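You operate a simulated robot arm through the tools that you are given. There is no shell and no other tool. Be economical: measure what you need, move in short steps, check, and stop when the job is done.

Carry out the task below with a simulated robot arm. There is one attempt and no reset: what you move stays moved.

TASK
Take the wiping pad and leave it on top of the brown cover box on the top of the seed cupboard. Put the 3 cm overflow pipe from the top of the seed cupboard on top of the stacked pots there and the 2 cm overflow pipe on the top of the low rack. Put the blue cartridge from the top of the seed cupboard on the top of the low rack. Fetch the blue sponge and set it on the top of the corner bench. Fetch the seedling in a brown pot from the upper shelf of the wall rack and set it on the top of the lamp bar rack. Put the tube that says "lettuce" from the top of the measuring bench on the top of the seed cupboard and the tube that says "wheat" on the upper shelf of the wall rack. Put three of the drying pouches from the top of the measuring bench on the white panel there. Open the near right door, switch the near right lower outer lamp switch off and shut the door again. Any order will do. Set down upright: overflow pipe, blue cartridge, seedling in a brown pot, tube.

The check looks at the end state, three seconds after you hand in, the way a careful person would. Anything else that was tipped, shoved, dropped, spilled or broken makes it a failure. Lids that push on must go on centred and level and be pressed home; caps that screw on are set level and turned clockwise until they are tight.

THE ROBOT
A 5-joint arm with a two-finger parallel gripper on a trunk, on a base that drives. Base frame: it is fixed to the floor where the robot stands at the start and does not move with it; the origin is under the middle of the robot, x ahead of it, y to its left, z up. Units: mm, degrees, N and s.
It reaches about 1134 mm from its shoulder. Its first joint turns from -149.0 to 149.0 degrees. Places, roughly: blue cartridge [-500, 1500, 1000]; blue sponge (10x7x4 cm) [-2500, 1500, 800]; blue-capped tube, white tube [-3750, -250, 1000]; cover box [250, 1500, 1000]; drying pouch [-3500, -500, 750]; near right door [-3000, -3100, 1000]; near right lower outer lamp switch [-3100, -3300, 1000]; overflow pipe [-500, 1500, 1000]; seedling in a brown pot (7x6x7 cm) [-2900, 1500, 800]; stacked pots (10x10x12 cm) [-200, 1600, 900]; top of the corner bench [-3700, 1100, 900]; top of the lamp bar rack [-3700, -1400, 900]; top of the low rack [800, -1100, 800]; top of the seed cupboard [-200, 1400, 800]; upper shelf of the wall rack [-2600, 1600, 800]; white panel [-3750, -250, 750]; wiping pad (8x10x4 cm) [700, 0, 800]. Payload 1.57 kg.
Tool frame: the origin (TCP) lies between the finger pads and is the grasp point; the fingertips stand 30 mm ahead of it; z points along the fingers, y is the line along which they close. Largest opening 110 mm; finger width 24, thickness 12; the body of the gripper, 48 by 112 mm, starts 78 mm behind the TCP.
Orientation is that of the tool frame in the base frame, as a unit quaternion [x, y, z, w]. With the fingers straight down and closing along the base's y, the tool's x points along the base's -x, its y along +y and its z along -z.

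THE INTERFACE
- The arm moves only by the tool nudge_tool. Its argument "series" is one flat list of numbers, 6 for each row, row after row: the shift along the base's x, y, z in units of 200 mm (1.0 is 200 mm), then the turn, a rotation vector about the base's x, y, z in units of 180 degrees (1.0 is 180 degrees). In form: [dx, dy, dz, rx, ry, rz, dx, dy, dz, rx, ry, rz, ...]. A call has 1 to 12 rows; each row is the pose to reach, as a shift and turn from the pose commanded when the call began. "claw" is the finger opening in m, from 0 to 0.11, set as the call begins (left out, the last holds). A call with a number of a shift or a turn outside -1 to 1 is refused whole. A row lasts 0.2 s, in which the tool goes at most 50 mm and 8.6 degrees; a call with a longer step from one row to the next is refused whole, and so is a gripper value outside its range. Where a pose cannot be reached the arm comes as near as it can. A force on the tool above 40 N (or 10 N above the force at the start of the call, whichever is more), or a blocked arm, ends the call early, and 0.2 s more pass. Each finger travels about 72 mm/s and halts on what it meets, pressing with about 25 N; the grip force reading is that of the motor and also rises with nothing between the fingers. The clock runs only during rows and for 0.2 s after the last one: add rows that repeat a pose to give the fingers time. It gives the time, the measured TCP pose, the force on the tool (base axes), the opening and the grip force at its end, in the units of the frame above (readings bear some noise), with the torque about the TCP (base axes, N m) and any sound that the robot's microphone picked up, and new pictures: "pictures" is both (left out), scene, wrist or none.
- Cameras (640 x 400 px; columns grow to the right, rows downward): "scene" is now at [30.6, 194.5, 1745.7]; the picture's right is [0.30, -0.95, 0.00], its down [-0.78, -0.25, -0.57] and it looks along [0.55, 0.17, -0.82] (base axes); focal length 214 px, centre (320, 200). "wrist" rides on the gripper at [70, 16, -141] in the tool frame; the picture's right is [-0.23, 0.97, 0.00], its down [-0.86, -0.20, -0.48] and it looks along [-0.47, -0.11, 0.88] (tool axes); focal length 222 px, centre (320, 200). There is no depth. A picture from a camera that has moved, and an enlarged one, comes with that camera's place and axes in the base frame and with its lens. The place of the scene camera against the robot may be out by one fixed shift of up to 12 mm in any direction.
- lift_body(by): slides the trunk up (or, below 0, down) by that many mm; the arm and the scene camera ride with it, the base frame stays. It gives what a move gives, with no picture.
- roll_base(legs): drives the robot by 1 to 6 legs, each [ahead, turn to the left] in mm and degrees, along the robot's own axes; the way and the turn of a leg run together, so that a leg with both is an arc; at most 1500 mm and 180 degrees a leg. The arm and the cameras ride along, it lands a little off, and it stops where it bumps. It gives what a move gives, and a new picture of the scene camera.
- aim_head(pan, tilt): turns the head with the scene camera to pan (to the left, within 155 degrees either way) and tilt (down, from -29 to 69), counted from straight ahead of the robot. It gives what a move gives, and a new picture of the scene camera.
- enlarge(camera, box): a new picture of the part [left, top, right, bottom] of that camera's present view, enlarged. No time passes.
- hand_in(): hands the job in; it is judged then, once.

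Work in short steps. Places have to be worked out from the pictures, the camera data and where the tool is seen: move nearer, look again, correct. Check each grasp and each placing, and mend what went wrong. You have 577 turns and 360 pictures in all, those below and enlarged ones among them. Open the gripper and draw the arm clear of the work before you hand the job in, unless the task says otherwise.

The tools are called after "Request:" by a JSON object that holds its "op" and its "data". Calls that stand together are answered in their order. nudge_tool: Moves the arm, as the interface text tells. Its arguments: {"type":"object","properties":{"series":{"type":"array"},"claw":{"type":"number"},"pictures":{"type":"string","enum":["both","scene","wrist","none"]}},"required":["series"]} The other tools are called the same way: lift_body (by) slides the trunk up or down; roll_base (legs) drives the base; aim_head (pan, tilt) turns the head that bears the scene camera; enlarge (camera, box) takes an enlarged picture of a part of a camera's view; hand_in () hands the job in.

At the start:

```text
t: 0.0
eef_pos: [514.7, 392.0, 1033.4]
tool_rot: [0.003, 1.0, 0.0, 0.0]
wrist_force: [-0.7, 0.6, -0.1]
wrist_torque: [0.03, 0.0, 0.0]
grip_width: 109.8
grip_force: 0.0
trunk travel left (down, up): [-767.0, 203.0]
robot x, y, heading: [-0.7, 7.6, 0.3]
head pan, tilt: [17.6, 55.0]
```

scene: 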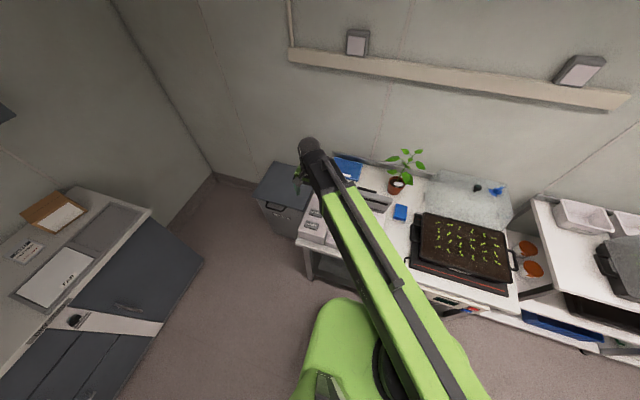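
wrist: 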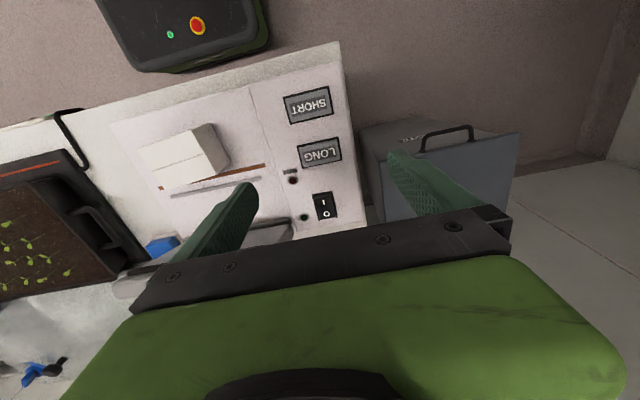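

The first picture shows a table ahead with a sealer, a tray and a plant. I enlarge it to identify the wiping pad.

Request:
{"op": "enlarge", "data": {"camera": "scene", "box": [240, 130, 540, 320]}}

Request:
{"op": "aim_head", "data": {"pan": 90, "tilt": 40}}

```text
2.11 times, centred on (390, 225) of scene
camera zoom: at [30.6, 194.5, 1745.7], right [0.3, -0.95, 0.0], down [-0.78, -0.25, -0.57], along [0.55, 0.17, -0.82], focal length 452 px, centre (173, 147)
```

zoom: 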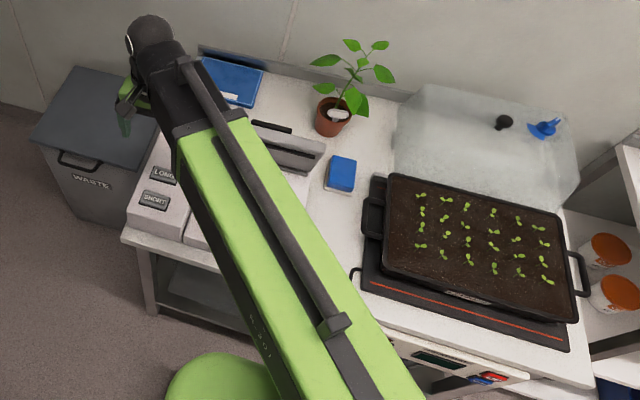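

```text
t: 1.4
eef_pos: [514.6, 393.1, 1033.6]
tool_rot: [0.002, 1.0, 0.0, 0.0]
wrist_force: [0.6, 0.3, 0.4]
wrist_torque: [0.0, 0.03, 0.02]
grip_width: 110.1
grip_force: 0.0
trunk travel left (down, up): [-767.0, 203.0]
robot x, y, heading: [-3.8, 8.3, 0.3]
head pan, tilt: [90.0, 40.0]
camera scene: at [-38.2, 257.6, 1766.3], right [1.0, 0.0, 0.0], down [0.0, -0.64, -0.77], along [0.0, 0.77, -0.64], focal length 214 px, centre (320, 200)
```

scene: 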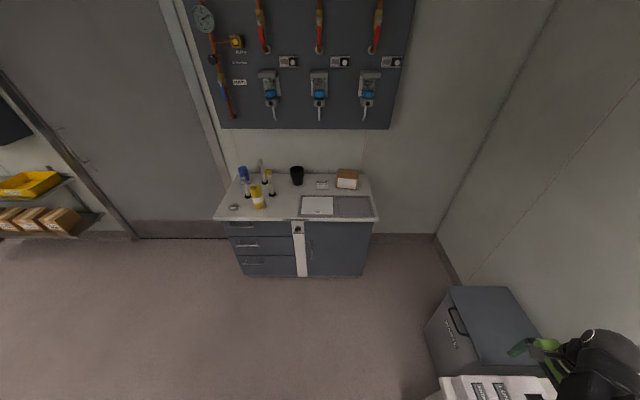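

The blue-and-white block at about [680, -10] fits the wiping pad. Next I look at the seed cupboard's contents.

Request:
{"op": "enlarge", "data": {"camera": "scene", "box": [200, 140, 400, 265]}}

Request:
{"op": "aim_head", "data": {"pan": 140, "tilt": 25}}

Request:
{"op": "aim_head", "data": {"pan": -70, "tilt": 35}}

Request:
{"op": "aim_head", "data": {"pan": -150, "tilt": 20}}

```text
3.20 times, centred on (300, 202) of scene
camera zoom: at [-38.2, 257.6, 1766.3], right [1.0, 0.0, 0.0], down [0.0, -0.64, -0.77], along [0.0, 0.77, -0.64], focal length 686 px, centre (384, 192)
```

zoom: 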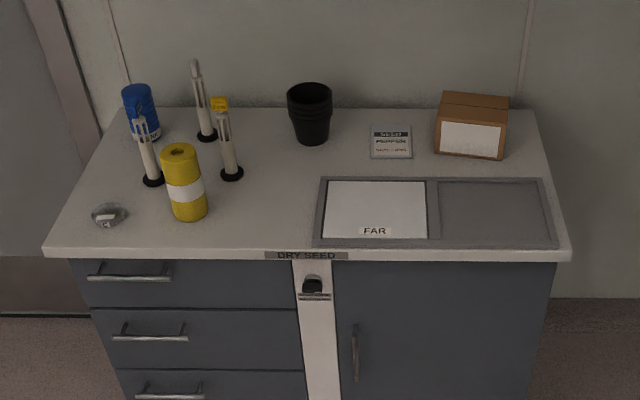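

```text
t: 2.6
eef_pos: [515.3, 393.0, 1032.9]
tool_rot: [0.003, 1.0, -0.001, 0.0]
wrist_force: [-1.0, -0.3, 0.3]
wrist_torque: [0.0, 0.01, -0.02]
grip_width: 110.0
grip_force: 0.3
trunk travel left (down, up): [-767.0, 203.0]
robot x, y, heading: [0.8, 9.0, 0.1]
head pan, tilt: [140.0, 25.0]
camera scene: at [-108.7, 231.8, 1789.6], right [0.64, 0.77, 0.0], down [0.32, -0.27, -0.91], along [-0.69, 0.58, -0.42], focal length 214 px, centre (320, 200)
```

scene: 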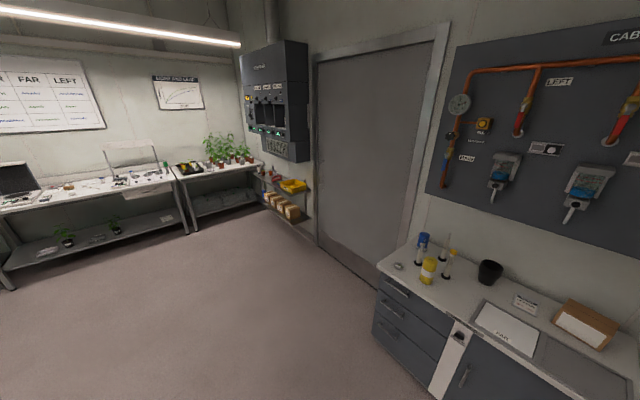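

```text
t: 5.7
eef_pos: [513.8, 392.1, 1034.7]
tool_rot: [0.003, 1.0, 0.0, 0.0]
wrist_force: [0.0, 1.3, 0.7]
wrist_torque: [-0.05, 0.02, 0.01]
grip_width: 110.1
grip_force: 0.1
trunk travel left (down, up): [-767.0, 203.0]
robot x, y, heading: [-1.8, 6.1, 0.1]
head pan, tilt: [-70.0, 35.0]
camera scene: at [-7.9, 89.8, 1773.9], right [-0.94, -0.34, 0.0], down [-0.2, 0.54, -0.82], along [0.28, -0.77, -0.57], focal length 214 px, centre (320, 200)
```

scene: 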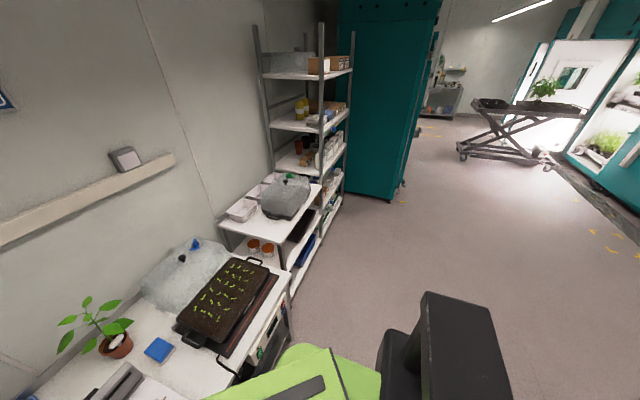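

```text
t: 7.2
eef_pos: [515.1, 392.4, 1033.6]
tool_rot: [0.003, 1.0, 0.0, 0.0]
wrist_force: [-1.0, 0.2, -0.5]
wrist_torque: [0.01, 0.05, 0.03]
grip_width: 110.2
grip_force: 0.1
trunk travel left (down, up): [-767.0, 203.0]
robot x, y, heading: [0.9, 9.6, 0.1]
head pan, tilt: [-150.0, 20.0]
camera scene: at [-118.7, 125.9, 1797.7], right [-0.5, 0.87, 0.0], down [0.3, 0.17, -0.94], along [-0.81, -0.47, -0.34], focal length 214 px, centre (320, 200)
```

scene: 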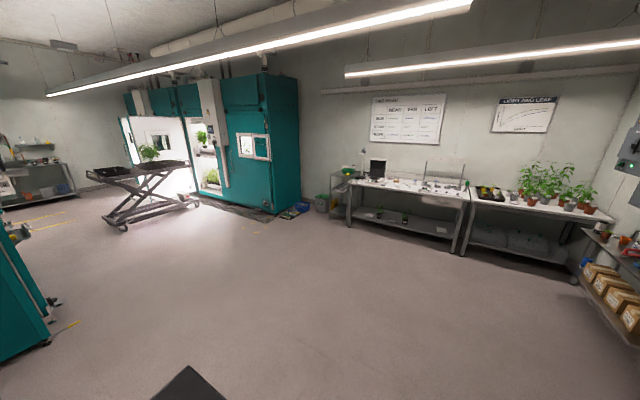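

The wiping pad comes first, being nearest. I swing the tool toward the pad at travel height.

Request:
{"op": "nudge_tool", "data": {"series": [0, -0.24, 0, 0, 0, 0, 0, -0.48, 0, 0, 0, 0, 0, -0.72, 0, 0, 0, 0, 0, -0.96, 0, 0, 0, 0], "pictures": "none"}}

Request:
{"op": "nudge_tool", "data": {"series": [0.1, -0.22, 0, 0, 0, 0, 0.2, -0.44, 0, 0, 0, 0, 0.3, -0.66, 0, 0, 0, 0, 0.4, -0.88, 0, 0, 0, 0, 0.4, -0.96, 0, 0, 0, 0], "pictures": "wrist"}}

Request:
{"op": "aim_head", "data": {"pan": 0, "tilt": 55}}

```text
t: 8.2
eef_pos: [533.5, 205.7, 1033.2]
tool_rot: [0.003, 1.0, -0.001, 0.0]
wrist_force: [-0.1, 0.9, -0.2]
wrist_torque: [0.06, 0.0, 0.0]
grip_width: 110.1
grip_force: 0.1
out of reach, approached as far as the arm can: row 4
trunk travel left (down, up): [-767.0, 203.0]
robot x, y, heading: [0.1, 9.6, 0.1]
head pan, tilt: [-150.0, 20.0]
```

```text
t: 9.4
eef_pos: [612.7, 15.4, 1035.0]
tool_rot: [0.001, 1.0, 0.0, -0.001]
wrist_force: [-0.5, -0.1, 0.7]
wrist_torque: [0.02, -0.01, -0.02]
grip_width: 109.9
grip_force: 0.0
trunk travel left (down, up): [-767.0, 203.0]
robot x, y, heading: [-0.2, 7.9, 0.2]
head pan, tilt: [-150.0, 20.0]
camera wrist: at [541.6, 32.1, 1175.8], right [0.23, 0.97, 0.0], down [0.85, -0.2, 0.48], along [0.47, -0.11, -0.88], focal length 222 px, centre (320, 200)
```

wrist: 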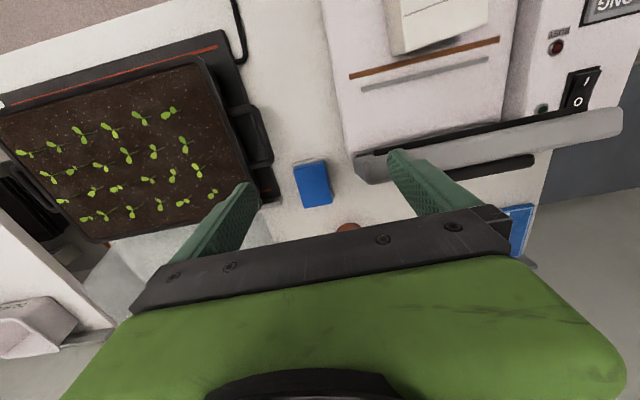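

```text
t: 11.7
eef_pos: [612.7, 15.5, 1033.0]
tool_rot: [0.003, 1.0, 0.001, -0.001]
wrist_force: [0.0, 0.2, -0.4]
wrist_torque: [0.03, 0.03, -0.01]
grip_width: 110.1
grip_force: 0.1
trunk travel left (down, up): [-767.0, 203.0]
robot x, y, heading: [-0.0, 11.6, 0.2]
head pan, tilt: [0.0, 55.0]
camera scene: at [34.0, 172.6, 1745.7], right [0.0, -1.0, 0.0], down [-0.82, 0.0, -0.57], along [0.57, 0.0, -0.82], focal length 214 px, centre (320, 200)
```

scene: 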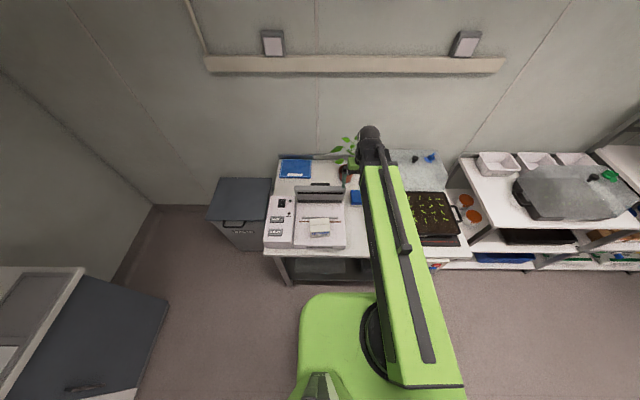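

Request:
{"op": "enlarge", "data": {"camera": "wrist", "box": [240, 130, 400, 230]}}

```text
4.00 times, centred on (320, 180) of wrist
camera zoom: at [541.7, 32.5, 1175.7], right [0.23, 0.97, 0.0], down [0.85, -0.2, 0.48], along [0.47, -0.11, -0.88], focal length 888 px, centre (320, 280)
```

zoom: 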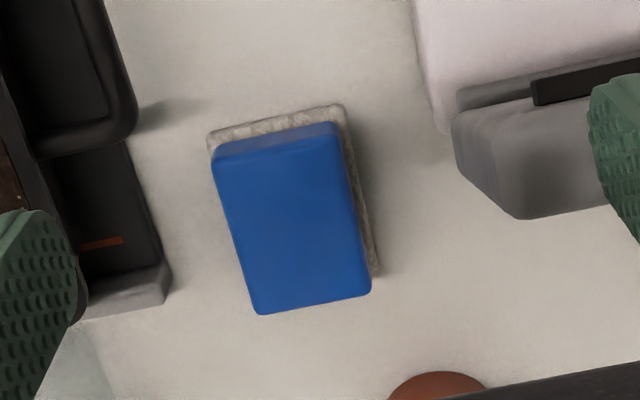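

The pad lies square to the axes, with its blue block centred at about (698, -13), 50 wide in y and its top near z 830. I narrow the fingers to 80 mm and come above it.

Request:
{"op": "nudge_tool", "data": {"series": [0.1, -0.05, 0, 0, 0, 0, 0.25, -0.12, 0, 0, 0, 0, 0.42, -0.142, 0, 0, 0, 0, 0.42, -0.142, -0.2, 0, 0, 0, 0.42, -0.142, -0.4, 0, 0, 0, 0.42, -0.142, -0.6, 0, 0, 0, 0.42, -0.142, -0.7, 0, 0, 0], "claw": 0.08, "pictures": "both"}}

```text
t: 13.3
eef_pos: [697.2, -11.7, 1032.5]
tool_rot: [0.003, 1.0, 0.0, 0.0]
wrist_force: [0.6, -0.4, -0.5]
wrist_torque: [0.0, 0.0, -0.03]
grip_width: 80.0
grip_force: 0.0
out of reach, approached as far as the arm can: row 4, 5, 6, 7
trunk travel left (down, up): [-767.0, 203.0]
robot x, y, heading: [0.2, 7.5, -0.1]
head pan, tilt: [0.0, 55.0]
camera scene: at [34.1, 172.6, 1745.7], right [0.0, -1.0, 0.0], down [-0.82, 0.0, -0.57], along [0.57, 0.0, -0.82], focal length 214 px, centre (320, 200)
camera wrist: at [626.5, 3.9, 1175.7], right [0.23, 0.97, 0.0], down [0.85, -0.2, 0.48], along [0.47, -0.11, -0.88], focal length 222 px, centre (320, 200)
```

scene: 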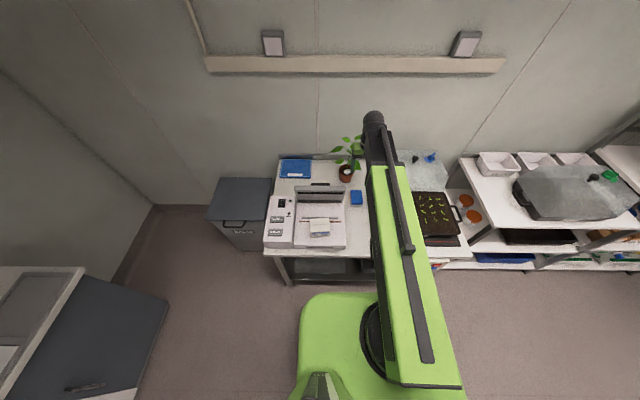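
wrist: 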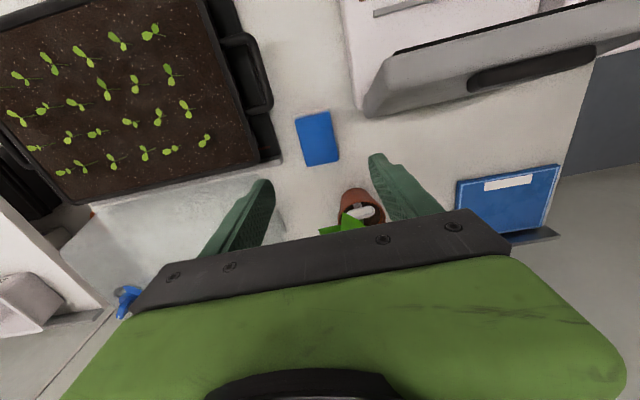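

The arm can't go lower with the tool upright, so I lower the trunk.

Request:
{"op": "lift_body", "data": {"by": -150}}

Request:
{"op": "enlarge", "data": {"camera": "wrist", "box": [160, 60, 480, 260]}}

```text
t: 15.1
eef_pos: [696.4, -12.3, 884.6]
tool_rot: [0.002, 1.0, 0.001, -0.001]
wrist_force: [-0.1, 0.7, -0.2]
wrist_torque: [0.0, 0.0, -0.01]
grip_width: 79.9
grip_force: 0.0
trunk travel left (down, up): [-617.0, 353.0]
robot x, y, heading: [-0.2, 4.6, 0.0]
head pan, tilt: [0.0, 55.0]
```

```text
2.00 times, centred on (320, 160) of wrist
camera zoom: at [626.5, 3.9, 1025.8], right [0.23, 0.97, 0.0], down [0.85, -0.2, 0.48], along [0.47, -0.11, -0.88], focal length 444 px, centre (320, 280)
```

zoom: 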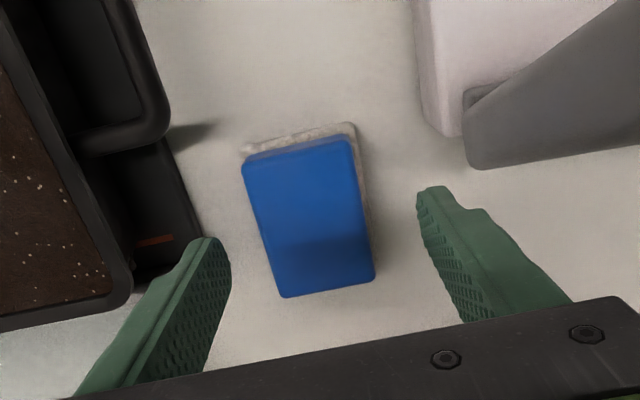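

Request:
{"op": "lift_body", "data": {"by": -45}}

Request:
{"op": "enlarge", "data": {"camera": "wrist", "box": [160, 60, 480, 260]}}

```text
t: 16.0
eef_pos: [696.6, -12.1, 837.8]
tool_rot: [0.003, 1.0, 0.0, -0.001]
wrist_force: [-0.5, 0.2, -0.6]
wrist_torque: [0.0, 0.02, -0.02]
grip_width: 80.0
grip_force: 0.0
trunk travel left (down, up): [-572.0, 398.0]
robot x, y, heading: [0.2, 9.7, -0.0]
head pan, tilt: [0.0, 55.0]
```

```text
2.00 times, centred on (320, 160) of wrist
camera zoom: at [626.5, 3.9, 980.7], right [0.23, 0.97, 0.0], down [0.85, -0.2, 0.48], along [0.47, -0.11, -0.88], focal length 444 px, centre (320, 280)
```

zoom: 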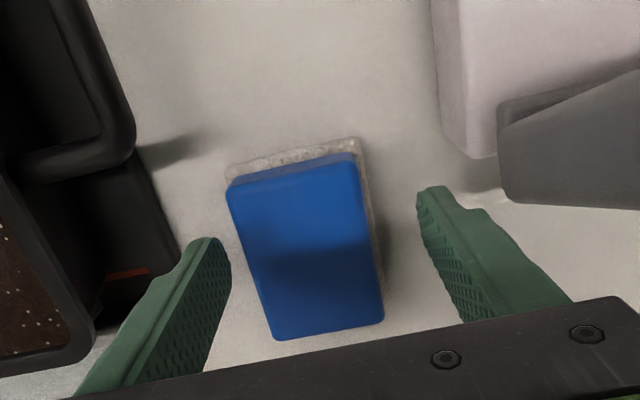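

Request:
{"op": "lift_body", "data": {"by": -22}}

Request:
{"op": "enlarge", "data": {"camera": "wrist", "box": [160, 60, 480, 260]}}

```text
t: 16.6
eef_pos: [696.4, -12.3, 818.7]
tool_rot: [0.002, 1.0, 0.0, 0.001]
wrist_force: [2.9, 0.1, 16.7]
wrist_torque: [-0.72, -0.1, 0.13]
grip_width: 79.9
grip_force: 0.0
trunk travel left (down, up): [-550.0, 420.0]
robot x, y, heading: [1.8, 6.2, 0.2]
head pan, tilt: [0.0, 55.0]
```

```text
2.00 times, centred on (320, 160) of wrist
camera zoom: at [625.7, 4.0, 959.6], right [0.23, 0.97, 0.0], down [0.85, -0.2, 0.48], along [0.47, -0.11, -0.88], focal length 444 px, centre (320, 280)
```

zoom: 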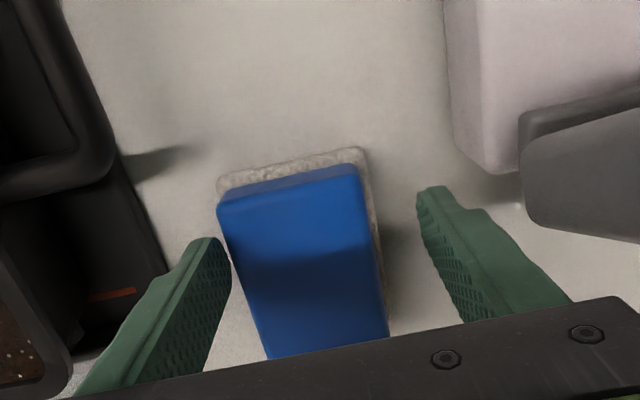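

The left fingertip touched something at about z 789, probably the table. I raise 6 mm and grip.

Request:
{"op": "lift_body", "data": {"by": 7}}

Request:
{"op": "nudge_tool", "data": {"series": [0, 0, 0, 0, 0, 0, 0, 0, 0, 0, 0, 0, 0, 0, 0, 0, 0, 0, 0, 0, 0, 0, 0, 0], "claw": 0.03, "pictures": "wrist"}}

```text
t: 17.2
eef_pos: [696.7, -11.6, 823.1]
tool_rot: [0.003, 1.0, 0.0, 0.0]
wrist_force: [0.2, -0.4, 0.2]
wrist_torque: [-0.01, 0.01, -0.02]
grip_width: 80.4
grip_force: 0.1
trunk travel left (down, up): [-557.0, 413.0]
robot x, y, heading: [0.7, 8.8, -0.2]
head pan, tilt: [0.0, 55.0]
```

```text
t: 18.2
eef_pos: [696.5, -13.1, 822.7]
tool_rot: [0.002, 1.0, 0.0, 0.0]
wrist_force: [-0.6, 0.7, 1.1]
wrist_torque: [-0.02, -0.01, 0.01]
grip_width: 30.0
grip_force: 0.0
trunk travel left (down, up): [-557.0, 413.0]
robot x, y, heading: [-2.5, 9.4, 0.3]
head pan, tilt: [0.0, 55.0]
camera wrist: at [626.5, 3.9, 965.7], right [0.23, 0.97, 0.0], down [0.85, -0.2, 0.48], along [0.47, -0.11, -0.88], focal length 222 px, centre (320, 200)
```

wrist: 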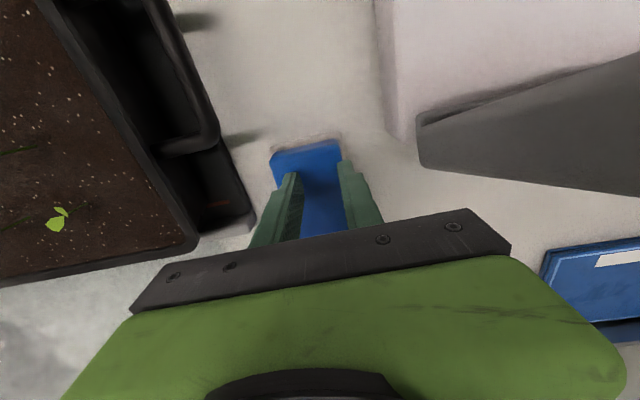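

Closing met nothing, so the pad's top is just below the tips (about 788), and the earlier touch was the left finger on the pad's edge. Pad centre is then about (718, -21). I raise, open to 76 and shift.

Request:
{"op": "lift_body", "data": {"by": 10}}

Request:
{"op": "nudge_tool", "data": {"series": [0.05, -0.045, 0, 0, 0, 0, 0.1, -0.045, 0, 0, 0, 0, 0.1, -0.045, 0, 0, 0, 0, 0.1, -0.045, 0, 0, 0, 0], "claw": 0.076, "pictures": "wrist"}}

```text
t: 18.8
eef_pos: [696.5, -12.1, 834.5]
tool_rot: [0.002, 1.0, 0.0, 0.0]
wrist_force: [0.1, -0.6, 0.4]
wrist_torque: [0.02, 0.0, 0.0]
grip_width: 30.0
grip_force: 0.1
trunk travel left (down, up): [-567.0, 403.0]
robot x, y, heading: [2.8, 7.3, 0.2]
head pan, tilt: [0.0, 55.0]
```

```text
t: 19.8
eef_pos: [716.1, -21.9, 834.3]
tool_rot: [0.003, 1.0, 0.0, 0.0]
wrist_force: [-0.2, 0.5, 0.1]
wrist_torque: [-0.01, 0.0, 0.02]
grip_width: 76.0
grip_force: 0.1
trunk travel left (down, up): [-567.0, 403.0]
robot x, y, heading: [3.4, 6.3, -0.1]
head pan, tilt: [0.0, 55.0]
camera wrist: at [646.7, -5.6, 975.7], right [0.23, 0.97, 0.0], down [0.85, -0.2, 0.48], along [0.47, -0.11, -0.88], focal length 222 px, centre (320, 200)
```

wrist: 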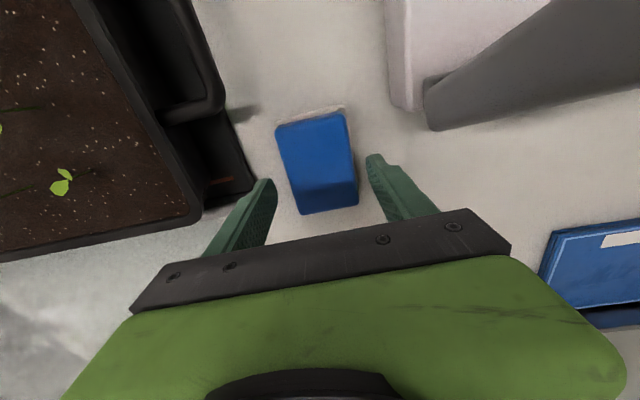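

Request:
{"op": "lift_body", "data": {"by": -30}}

Request:
{"op": "enlarge", "data": {"camera": "wrist", "box": [160, 60, 480, 260]}}

```text
t: 20.5
eef_pos: [717.5, -22.9, 804.0]
tool_rot: [0.003, 1.0, 0.0, 0.0]
wrist_force: [0.3, 0.0, -0.2]
wrist_torque: [0.02, 0.03, 0.01]
grip_width: 75.9
grip_force: 0.0
trunk travel left (down, up): [-537.0, 433.0]
robot x, y, heading: [-1.9, 7.6, 0.2]
head pan, tilt: [0.0, 55.0]
```

```text
2.00 times, centred on (320, 160) of wrist
camera zoom: at [646.7, -5.6, 945.7], right [0.23, 0.97, 0.0], down [0.85, -0.2, 0.48], along [0.47, -0.11, -0.88], focal length 444 px, centre (320, 280)
```

zoom: 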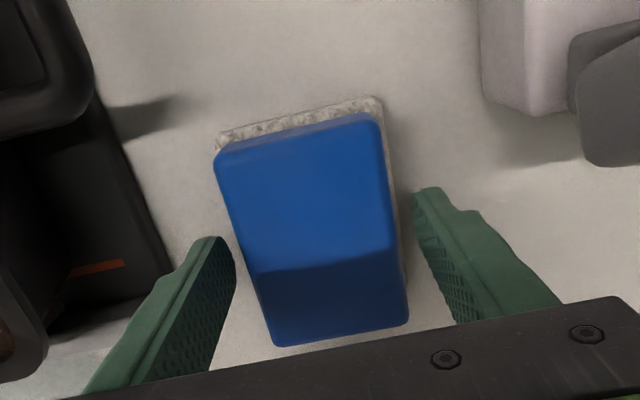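

Request:
{"op": "nudge_tool", "data": {"series": [0.03, -0.015, 0, 0, 0, 0], "pictures": "none"}}

Request:
{"op": "lift_body", "data": {"by": -15}}

Request:
{"op": "nudge_tool", "data": {"series": [0, 0, 0, 0, 0, 0, 0, 0, 0, 0, 0, 0, 0, 0, 0, 0, 0, 0], "claw": 0.04, "pictures": "wrist"}}

```text
t: 20.9
eef_pos: [722.9, -25.5, 803.8]
tool_rot: [0.003, 1.0, 0.0, 0.001]
wrist_force: [-0.5, 0.7, -0.1]
wrist_torque: [-0.03, -0.01, 0.04]
grip_width: 76.0
grip_force: 0.0
trunk travel left (down, up): [-537.0, 433.0]
robot x, y, heading: [-2.0, 8.0, 0.5]
head pan, tilt: [0.0, 55.0]
```

```text
t: 21.6
eef_pos: [722.4, -25.5, 787.9]
tool_rot: [0.003, 1.0, 0.001, 0.0]
wrist_force: [0.9, -0.6, 0.2]
wrist_torque: [-0.01, 0.0, 0.02]
grip_width: 75.9
grip_force: 0.1
trunk travel left (down, up): [-522.0, 448.0]
robot x, y, heading: [-2.1, 9.2, 0.3]
head pan, tilt: [0.0, 55.0]
```

```text
t: 22.4
eef_pos: [722.3, -26.2, 789.9]
tool_rot: [0.002, 1.0, 0.0, 0.0]
wrist_force: [0.0, 0.1, 0.3]
wrist_torque: [0.04, -0.01, 0.02]
grip_width: 69.4
grip_force: 24.5
trunk travel left (down, up): [-522.0, 448.0]
robot x, y, heading: [2.7, 7.9, 0.3]
head pan, tilt: [0.0, 55.0]
camera wrist: at [652.3, -9.2, 930.7], right [0.23, 0.97, 0.0], down [0.85, -0.2, 0.48], along [0.47, -0.11, -0.88], focal length 222 px, centre (320, 200)
```

wrist: 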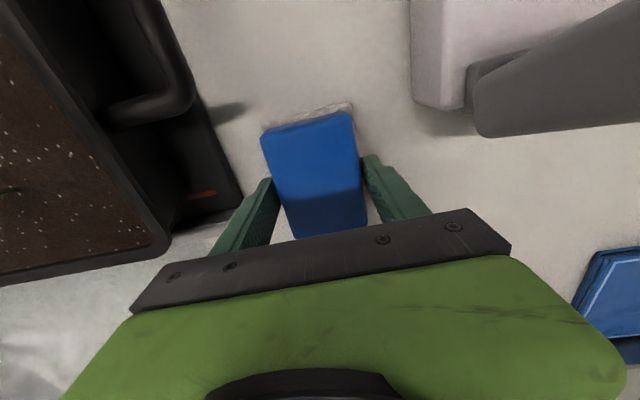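

The pad is gripped at 69 mm with 24.5 N. I lift it well clear, then back away from the plant.

Request:
{"op": "lift_body", "data": {"by": 60}}

Request:
{"op": "lift_body", "data": {"by": 200}}

Request:
{"op": "roll_base", "data": {"legs": [[-200, 0]]}}

Request:
{"op": "nudge_tool", "data": {"series": [0, 0, 0, 0, 0, 0], "pictures": "wrist"}}

```text
t: 23.4
eef_pos: [723.3, -25.5, 849.0]
tool_rot: [0.003, 1.0, -0.001, 0.0]
wrist_force: [0.0, -0.2, -0.1]
wrist_torque: [0.02, 0.0, 0.03]
grip_width: 39.9
grip_force: 0.0
trunk travel left (down, up): [-582.0, 388.0]
robot x, y, heading: [-1.1, 9.0, 0.2]
head pan, tilt: [0.0, 55.0]
```

```text
t: 25.5
eef_pos: [721.7, -25.1, 1049.0]
tool_rot: [0.002, 1.0, 0.001, 0.0]
wrist_force: [0.2, -0.8, 1.1]
wrist_torque: [-0.02, -0.01, -0.03]
grip_width: 40.0
grip_force: 0.0
trunk travel left (down, up): [-782.0, 188.0]
robot x, y, heading: [0.1, 10.5, -0.1]
head pan, tilt: [0.0, 55.0]
```

```text
t: 27.1
eef_pos: [516.8, -28.7, 1050.1]
tool_rot: [0.004, 1.0, 0.0, 0.001]
wrist_force: [-0.6, -0.4, 0.5]
wrist_torque: [0.03, 0.01, 0.0]
grip_width: 40.0
grip_force: 0.0
trunk travel left (down, up): [-782.0, 188.0]
robot x, y, heading: [-207.8, 7.3, 0.0]
head pan, tilt: [0.0, 55.0]
camera scene: at [-172.2, 172.3, 1760.7], right [0.0, -1.0, 0.0], down [-0.82, 0.0, -0.57], along [0.57, 0.0, -0.82], focal length 214 px, centre (320, 200)
```

scene: 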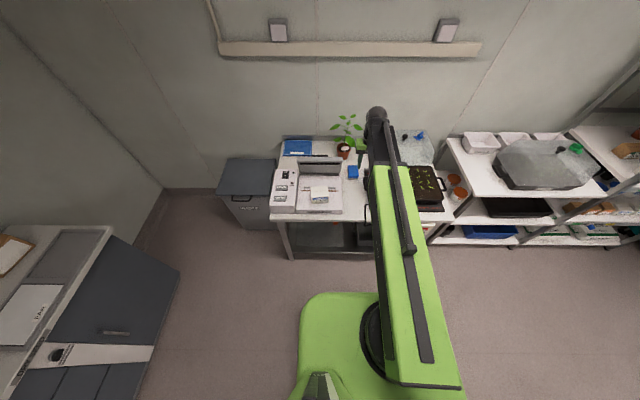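

```text
t: 27.6
eef_pos: [516.9, -28.2, 1049.2]
tool_rot: [0.004, 1.0, 0.0, 0.0]
wrist_force: [-0.4, -0.6, -0.6]
wrist_torque: [-0.01, -0.04, 0.02]
grip_width: 39.9
grip_force: 0.0
trunk travel left (down, up): [-782.0, 188.0]
robot x, y, heading: [-202.0, 6.8, -0.3]
head pan, tilt: [0.0, 55.0]
camera wrist: at [447.0, -11.5, 1190.9], right [0.24, 0.97, 0.0], down [0.85, -0.21, 0.48], along [0.47, -0.11, -0.88], focal length 222 px, centre (320, 200)
```

wrist: 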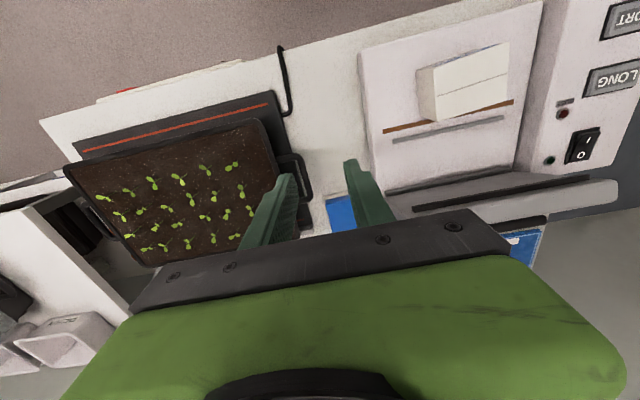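

The pad slipped out; I had only the rounded top edge. I go back and grip lower.

Request:
{"op": "roll_base", "data": {"legs": [[203, 0]]}}

Request:
{"op": "nudge_tool", "data": {"series": [0, 0, 0, 0, 0, 0, 0, 0, 0, 0, 0, 0, 0, 0, 0, 0, 0, 0], "claw": 0.085, "pictures": "none"}}

Request:
{"op": "lift_body", "data": {"by": -210}}

Request:
{"op": "enlarge", "data": {"camera": "wrist", "box": [160, 60, 480, 260]}}

```text
t: 29.2
eef_pos: [724.5, -28.2, 1048.0]
tool_rot: [0.005, 1.0, 0.0, -0.002]
wrist_force: [-0.3, 0.3, 0.2]
wrist_torque: [0.0, 0.04, 0.03]
grip_width: 40.1
grip_force: 0.1
trunk travel left (down, up): [-782.0, 188.0]
robot x, y, heading: [1.3, 8.9, 0.0]
head pan, tilt: [0.0, 55.0]
camera scene: at [37.6, 172.1, 1760.6], right [0.0, -1.0, 0.0], down [-0.82, 0.0, -0.57], along [0.57, 0.0, -0.82], focal length 214 px, centre (320, 200)
```

scene: 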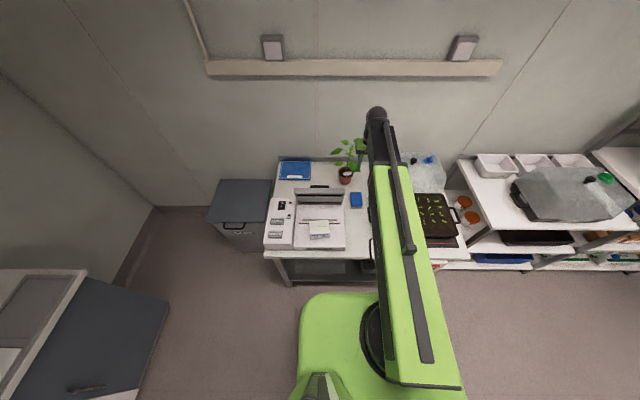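

```text
t: 30.0
eef_pos: [723.9, -28.5, 1048.5]
tool_rot: [0.006, 1.0, -0.001, 0.001]
wrist_force: [0.1, -0.5, 0.4]
wrist_torque: [0.0, 0.02, -0.04]
grip_width: 85.2
grip_force: 0.2
trunk travel left (down, up): [-782.0, 188.0]
robot x, y, heading: [0.1, 8.6, 0.0]
head pan, tilt: [0.0, 55.0]
```

```text
t: 32.2
eef_pos: [724.2, -29.5, 838.7]
tool_rot: [0.005, 1.0, -0.001, 0.0]
wrist_force: [0.0, -0.3, -0.9]
wrist_torque: [-0.04, -0.01, 0.02]
grip_width: 85.0
grip_force: 0.2
trunk travel left (down, up): [-572.0, 398.0]
robot x, y, heading: [0.2, 7.9, -0.1]
head pan, tilt: [0.0, 55.0]
```

```text
2.00 times, centred on (320, 160) of wrist
camera zoom: at [653.6, -12.3, 980.8], right [0.24, 0.97, 0.0], down [0.85, -0.21, 0.48], along [0.47, -0.11, -0.88], focal length 444 px, centre (320, 280)
```

zoom: 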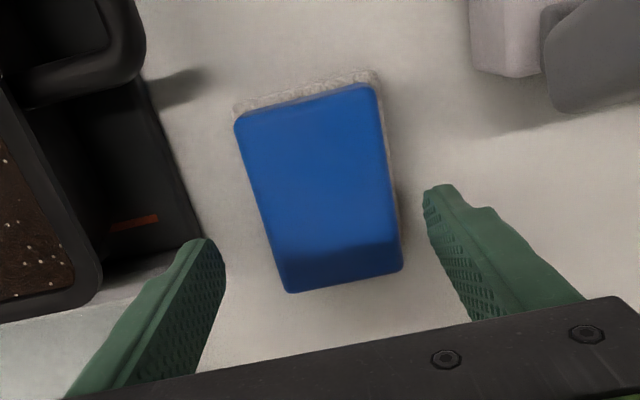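

Request:
{"op": "nudge_tool", "data": {"series": [0, 0.02, 0, 0, 0, 0], "pictures": "none"}}

Request:
{"op": "lift_body", "data": {"by": -58}}

Request:
{"op": "lift_body", "data": {"by": -10}}

Request:
{"op": "enlarge", "data": {"camera": "wrist", "box": [160, 60, 480, 260]}}

```text
t: 32.6
eef_pos: [723.6, -25.1, 839.4]
tool_rot: [0.006, 1.0, 0.0, 0.0]
wrist_force: [-1.1, 0.3, 0.6]
wrist_torque: [0.04, 0.02, -0.02]
grip_width: 85.2
grip_force: 0.0
trunk travel left (down, up): [-572.0, 398.0]
robot x, y, heading: [1.6, 7.4, 0.1]
head pan, tilt: [0.0, 55.0]
```

```text
t: 33.6
eef_pos: [723.9, -25.8, 780.7]
tool_rot: [0.005, 1.0, 0.0, 0.0]
wrist_force: [0.0, 0.2, 0.3]
wrist_torque: [0.0, 0.0, -0.04]
grip_width: 84.9
grip_force: 0.0
trunk travel left (down, up): [-514.0, 456.0]
robot x, y, heading: [3.6, 8.5, 0.1]
head pan, tilt: [0.0, 55.0]
```

```text
t: 34.0
eef_pos: [723.6, -23.8, 780.9]
tool_rot: [0.004, 1.0, 0.0, 0.002]
wrist_force: [-2.0, -0.8, 26.5]
wrist_torque: [0.32, 0.38, -0.16]
grip_width: 84.9
grip_force: 0.2
trunk travel left (down, up): [-511.0, 459.0]
robot x, y, heading: [2.8, 7.7, -0.2]
head pan, tilt: [0.0, 55.0]
stopped: the force on the tool passed its limit at 64 N (the readings are from after the stop); the commanded pose is now the measured one
```

```text
2.00 times, centred on (320, 160) of wrist
camera zoom: at [653.2, -8.7, 921.9], right [0.24, 0.97, 0.0], down [0.85, -0.21, 0.48], along [0.47, -0.11, -0.88], focal length 444 px, centre (320, 280)
```

zoom: 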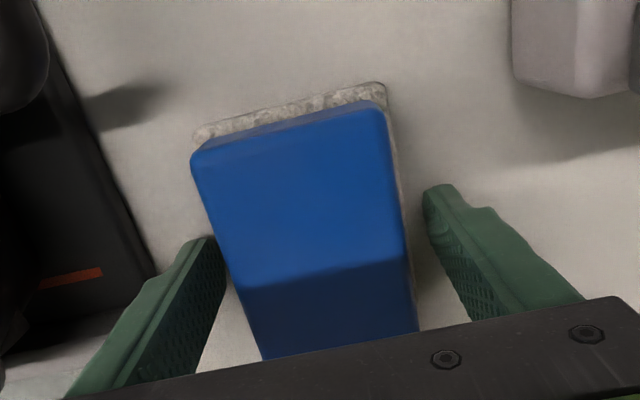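

The tips met the table at z≈750, so the earlier grip held only the top of the wider grey base. I rise 3 mm and grip low, after shifting to centre.

Request:
{"op": "lift_body", "data": {"by": 4}}

Request:
{"op": "nudge_tool", "data": {"series": [0, 0, 0, 0, 0, 0, 0, 0, 0, 0, 0, 0, 0, 0, 0, 0, 0, 0], "claw": 0.05, "pictures": "none"}}

Request:
{"op": "enlarge", "data": {"camera": "wrist", "box": [160, 60, 480, 260]}}

```text
t: 34.5
eef_pos: [725.3, -26.0, 781.5]
tool_rot: [0.005, 1.0, 0.0, 0.002]
wrist_force: [0.1, -0.1, -0.2]
wrist_torque: [0.04, 0.01, 0.01]
grip_width: 84.8
grip_force: 0.0
trunk travel left (down, up): [-515.0, 455.0]
robot x, y, heading: [0.4, 9.1, -0.1]
head pan, tilt: [0.0, 55.0]
```

```text
t: 35.3
eef_pos: [725.4, -25.5, 780.6]
tool_rot: [0.005, 1.0, 0.0, 0.002]
wrist_force: [-0.8, -0.4, 0.0]
wrist_torque: [0.0, -0.02, 0.02]
grip_width: 69.2
grip_force: 25.0
trunk travel left (down, up): [-515.0, 455.0]
robot x, y, heading: [5.3, 10.9, -0.3]
head pan, tilt: [0.0, 55.0]
```

```text
2.00 times, centred on (320, 160) of wrist
camera zoom: at [655.1, -8.8, 923.8], right [0.24, 0.97, 0.0], down [0.85, -0.21, 0.48], along [0.47, -0.11, -0.88], focal length 444 px, centre (320, 280)
```

zoom: 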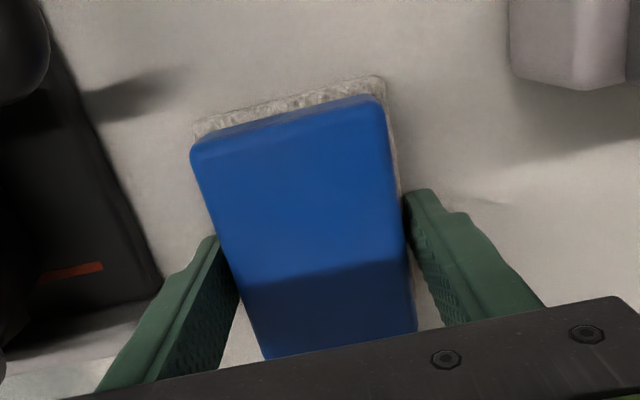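

Request:
{"op": "lift_body", "data": {"by": 25}}

Request:
{"op": "enlarge", "data": {"camera": "wrist", "box": [160, 60, 480, 260]}}

```text
t: 36.0
eef_pos: [725.4, -24.4, 806.0]
tool_rot: [0.005, 1.0, 0.0, 0.001]
wrist_force: [-0.2, 0.4, -2.0]
wrist_torque: [0.02, -0.02, -0.01]
grip_width: 69.6
grip_force: 24.9
trunk travel left (down, up): [-540.0, 430.0]
robot x, y, heading: [2.2, 8.4, -0.3]
head pan, tilt: [0.0, 55.0]
```

```text
2.00 times, centred on (320, 160) of wrist
camera zoom: at [655.1, -8.8, 948.9], right [0.24, 0.97, 0.0], down [0.85, -0.21, 0.48], along [0.47, -0.11, -0.88], focal length 444 px, centre (320, 280)
```

zoom: 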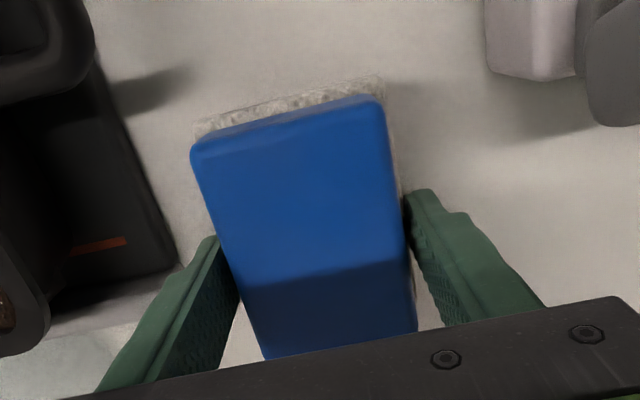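

Held, with 2 N of weight. I raise, back off and turn to the seed cupboard.

Request:
{"op": "lift_body", "data": {"by": 240}}

Request:
{"op": "roll_base", "data": {"legs": [[-190, 0], [0, 90]]}}

```text
t: 38.5
eef_pos: [725.2, -25.6, 1047.5]
tool_rot: [0.006, 1.0, 0.0, 0.002]
wrist_force: [0.2, -0.9, -1.7]
wrist_torque: [-0.01, 0.0, 0.01]
grip_width: 69.1
grip_force: 24.2
trunk travel left (down, up): [-780.0, 190.0]
robot x, y, heading: [0.6, 9.1, 0.1]
head pan, tilt: [0.0, 55.0]
```

```text
t: 43.9
eef_pos: [-162.9, 733.5, 1048.3]
tool_rot: [-0.707, 0.707, 0.002, 0.001]
wrist_force: [0.6, 0.1, -1.5]
wrist_torque: [0.02, 0.06, 0.0]
grip_width: 69.1
grip_force: 25.0
trunk travel left (down, up): [-780.0, 190.0]
robot x, y, heading: [-221.5, 11.5, 89.8]
head pan, tilt: [0.0, 55.0]
camera scene: at [-381.6, 29.4, 1759.4], right [1.0, 0.0, 0.0], down [0.0, -0.82, -0.57], along [0.0, 0.57, -0.82], focal length 214 px, centre (320, 200)
```

scene: 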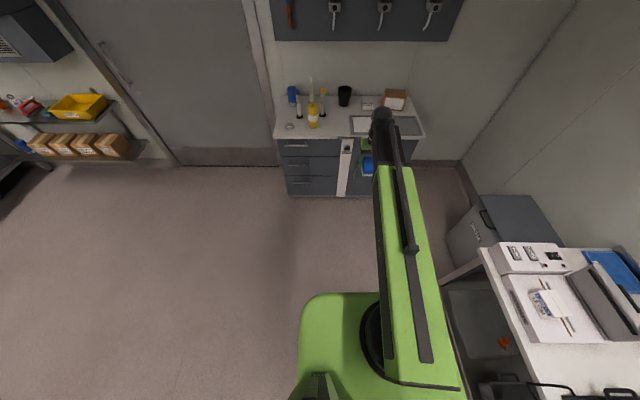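

Request:
{"op": "enlarge", "data": {"camera": "scene", "box": [260, 70, 440, 180]}}

```text
3.56 times, centred on (350, 125) of scene
camera zoom: at [-381.6, 29.4, 1759.4], right [1.0, 0.0, 0.0], down [0.0, -0.82, -0.57], along [0.0, 0.57, -0.82], focal length 763 px, centre (213, 467)
```

zoom: 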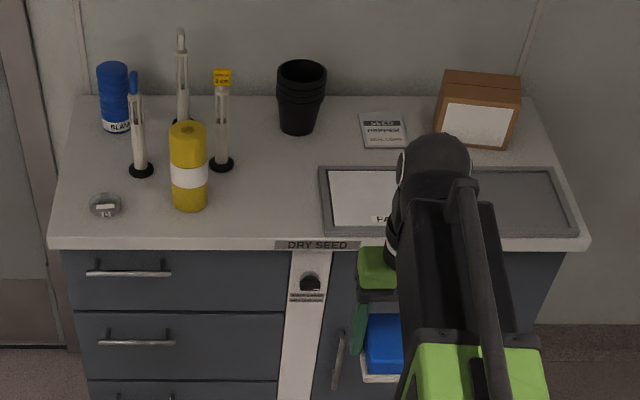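

The cupboard top is near z 870 and the cover box's top near z 990 around (110–150, 1490). I raise the load, drive up to the cupboard and look again.

Request:
{"op": "lift_body", "data": {"by": 150}}

Request:
{"op": "nudge_tool", "data": {"series": [0.2, 0, 0, 0, 0, 0, 0.4, 0, 0, 0, 0, 0, 0.6, 0, 0, 0, 0, 0, 0.8, 0, 0, 0, 0, 0, 1.0, 0, 0, 0, 0, 0], "pictures": "none"}}

Request:
{"op": "roll_base", "data": {"legs": [[690, 0]]}}

Request:
{"op": "aim_head", "data": {"pan": -15, "tilt": 45}}

```text
t: 45.6
eef_pos: [-162.3, 731.3, 1197.7]
tool_rot: [0.708, -0.707, -0.001, -0.002]
wrist_force: [-0.8, 0.0, -1.3]
wrist_torque: [-0.04, 0.0, 0.0]
grip_width: 69.6
grip_force: 24.9
trunk travel left (down, up): [-930.0, 40.0]
robot x, y, heading: [-219.6, 7.3, 90.0]
head pan, tilt: [0.0, 55.0]
```

```text
t: 46.9
eef_pos: [39.8, 733.1, 1196.7]
tool_rot: [-0.707, 0.707, 0.001, 0.0]
wrist_force: [-0.2, 0.3, -0.8]
wrist_torque: [0.03, 0.02, 0.0]
grip_width: 69.3
grip_force: 24.7
trunk travel left (down, up): [-930.0, 40.0]
robot x, y, heading: [-220.5, 11.2, 89.8]
head pan, tilt: [0.0, 55.0]
```

```text
t: 50.7
eef_pos: [33.8, 1435.5, 1195.6]
tool_rot: [0.708, -0.706, -0.002, -0.001]
wrist_force: [-0.5, -0.9, 0.0]
wrist_torque: [-0.01, -0.02, -0.01]
grip_width: 69.3
grip_force: 24.7
trunk travel left (down, up): [-930.0, 40.0]
robot x, y, heading: [-221.1, 705.4, 90.3]
head pan, tilt: [0.0, 55.0]
camera scene: at [-383.7, 729.8, 1909.1], right [1.0, 0.0, 0.0], down [0.0, -0.82, -0.57], along [0.0, 0.57, -0.82], focal length 214 px, centre (320, 200)
```

scene: 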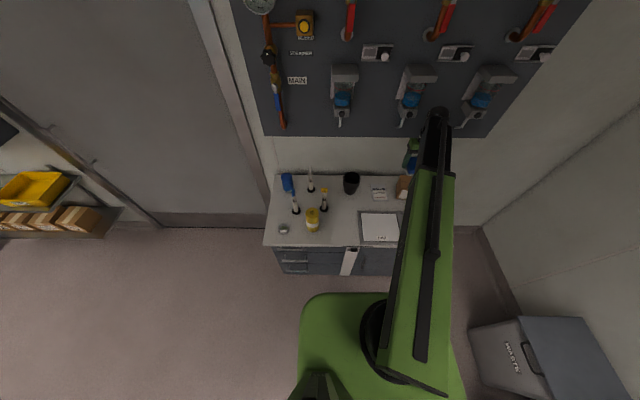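

```text
t: 51.5
eef_pos: [34.5, 1434.9, 1197.5]
tool_rot: [0.709, -0.705, -0.001, -0.002]
wrist_force: [0.2, -0.3, -0.7]
wrist_torque: [0.05, -0.02, -0.01]
grip_width: 69.2
grip_force: 25.5
trunk travel left (down, up): [-930.0, 40.0]
robot x, y, heading: [-220.7, 711.2, 90.4]
head pan, tilt: [-15.0, 45.0]
camera scene: at [-362.8, 735.4, 1922.5], right [0.97, -0.25, 0.0], down [-0.18, -0.68, -0.71], along [0.18, 0.68, -0.71], focal length 214 px, centre (320, 200)
```

scene: 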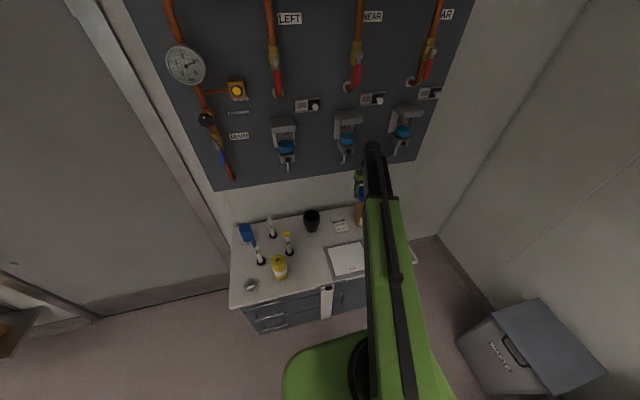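

Request:
{"op": "nudge_tool", "data": {"series": [0, 0, 0, 0, 0, 0], "pictures": "wrist"}}

```text
t: 51.9
eef_pos: [35.2, 1435.6, 1197.7]
tool_rot: [0.709, -0.706, -0.001, -0.001]
wrist_force: [0.4, -0.3, -1.2]
wrist_torque: [0.01, 0.01, -0.01]
grip_width: 69.2
grip_force: 25.2
trunk travel left (down, up): [-930.0, 40.0]
robot x, y, heading: [-224.3, 707.2, 90.5]
head pan, tilt: [-15.0, 45.0]
camera wrist: at [18.5, 1364.5, 1338.8], right [-0.97, 0.22, 0.0], down [0.2, 0.85, 0.48], along [0.11, 0.47, -0.88], focal length 222 px, centre (320, 200)
```

wrist: 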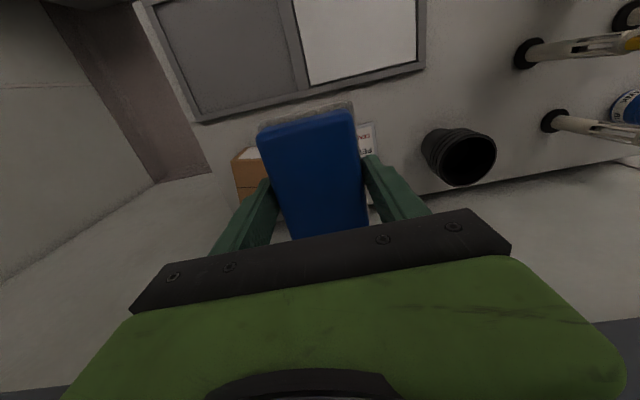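

Request:
{"op": "nudge_tool", "data": {"series": [-0.25, -0.1, 0, 0, 0, 0, -0.5, -0.2, 0, 0, 0, 0, -0.7, -0.3, 0, 0, 0, 0], "pictures": "wrist"}}

```text
refused: row 1 steps farther than a row can; nothing moved
```

Request:
{"op": "nudge_tool", "data": {"series": [-0.2, -0.1, 0, 0, 0, 0, -0.4, -0.2, 0, 0, 0, 0, -0.6, -0.3, 0, 0, 0, 0], "pictures": "wrist"}}

```text
t: 52.7
eef_pos: [-87.4, 1373.4, 1197.2]
tool_rot: [0.708, -0.706, -0.001, -0.003]
wrist_force: [-0.2, -0.4, -1.1]
wrist_torque: [0.0, -0.01, -0.03]
grip_width: 69.0
grip_force: 24.6
trunk travel left (down, up): [-930.0, 40.0]
robot x, y, heading: [-222.4, 707.3, 90.2]
head pan, tilt: [-15.0, 45.0]
camera wrist: at [-103.5, 1303.3, 1339.2], right [-0.97, 0.22, 0.0], down [0.2, 0.85, 0.48], along [0.11, 0.47, -0.88], focal length 222 px, centre (320, 200)
```

wrist: 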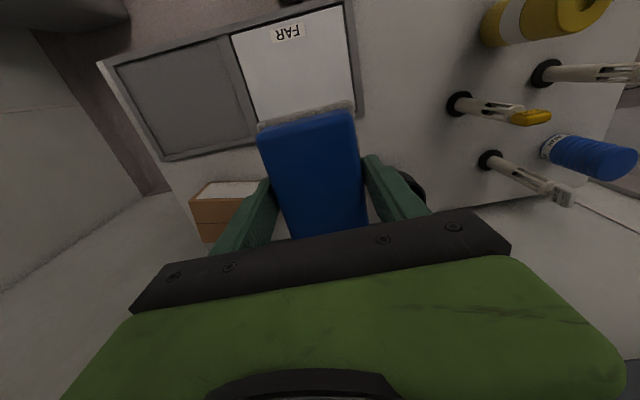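

Request:
{"op": "enlarge", "data": {"camera": "wrist", "box": [160, 150, 300, 260]}}

Request:
{"op": "nudge_tool", "data": {"series": [-0.2, 0, 0, 0, 0, 0, -0.4, 0, 0, 0, 0, 0, -0.6, 0, 0, 0, 0, 0], "pictures": "wrist"}}

Request:
{"op": "enlarge", "data": {"camera": "wrist", "box": [100, 130, 280, 260]}}

```text
3.64 times, centred on (230, 205) of wrist
camera zoom: at [-103.5, 1303.3, 1339.2], right [-0.97, 0.22, 0.0], down [0.2, 0.85, 0.48], along [0.11, 0.47, -0.88], focal length 808 px, centre (647, 182)
```

zoom: 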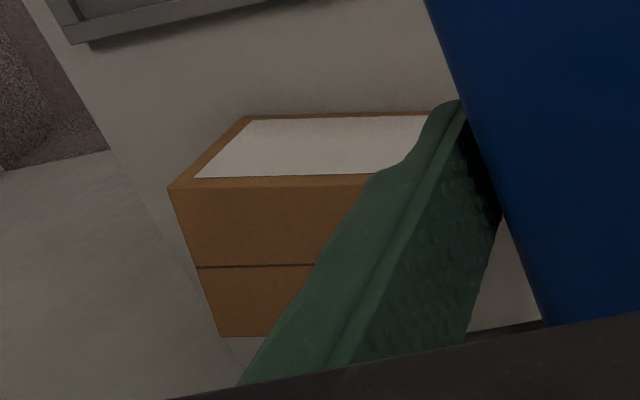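

```text
t: 53.5
eef_pos: [-207.9, 1374.7, 1198.0]
tool_rot: [0.708, -0.706, -0.001, -0.002]
wrist_force: [0.1, -0.7, -0.7]
wrist_torque: [-0.01, -0.03, 0.03]
grip_width: 69.3
grip_force: 24.7
trunk travel left (down, up): [-930.0, 40.0]
robot x, y, heading: [-222.5, 704.9, 90.3]
head pan, tilt: [-15.0, 45.0]
camera wrist: at [-224.4, 1304.1, 1338.9], right [-0.97, 0.22, 0.0], down [0.2, 0.85, 0.48], along [0.11, 0.47, -0.88], focal length 222 px, centre (320, 200)
```

wrist: 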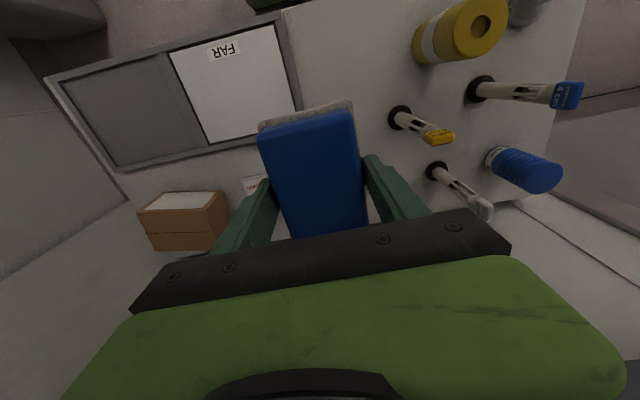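

```text
3.08 times, centred on (190, 195) of wrist
camera zoom: at [-224.4, 1304.1, 1338.9], right [-0.97, 0.22, 0.0], down [0.2, 0.85, 0.48], along [0.11, 0.47, -0.88], focal length 684 px, centre (720, 215)
```

zoom: 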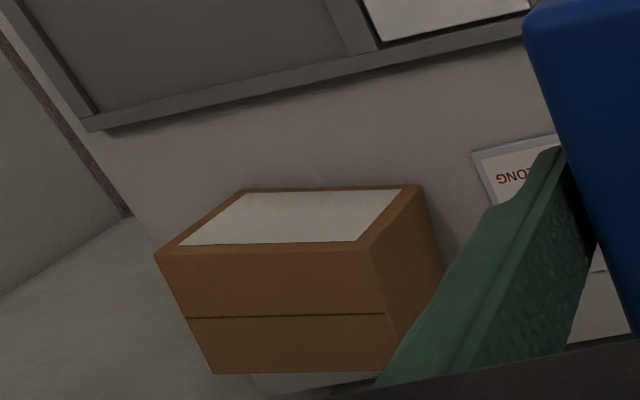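

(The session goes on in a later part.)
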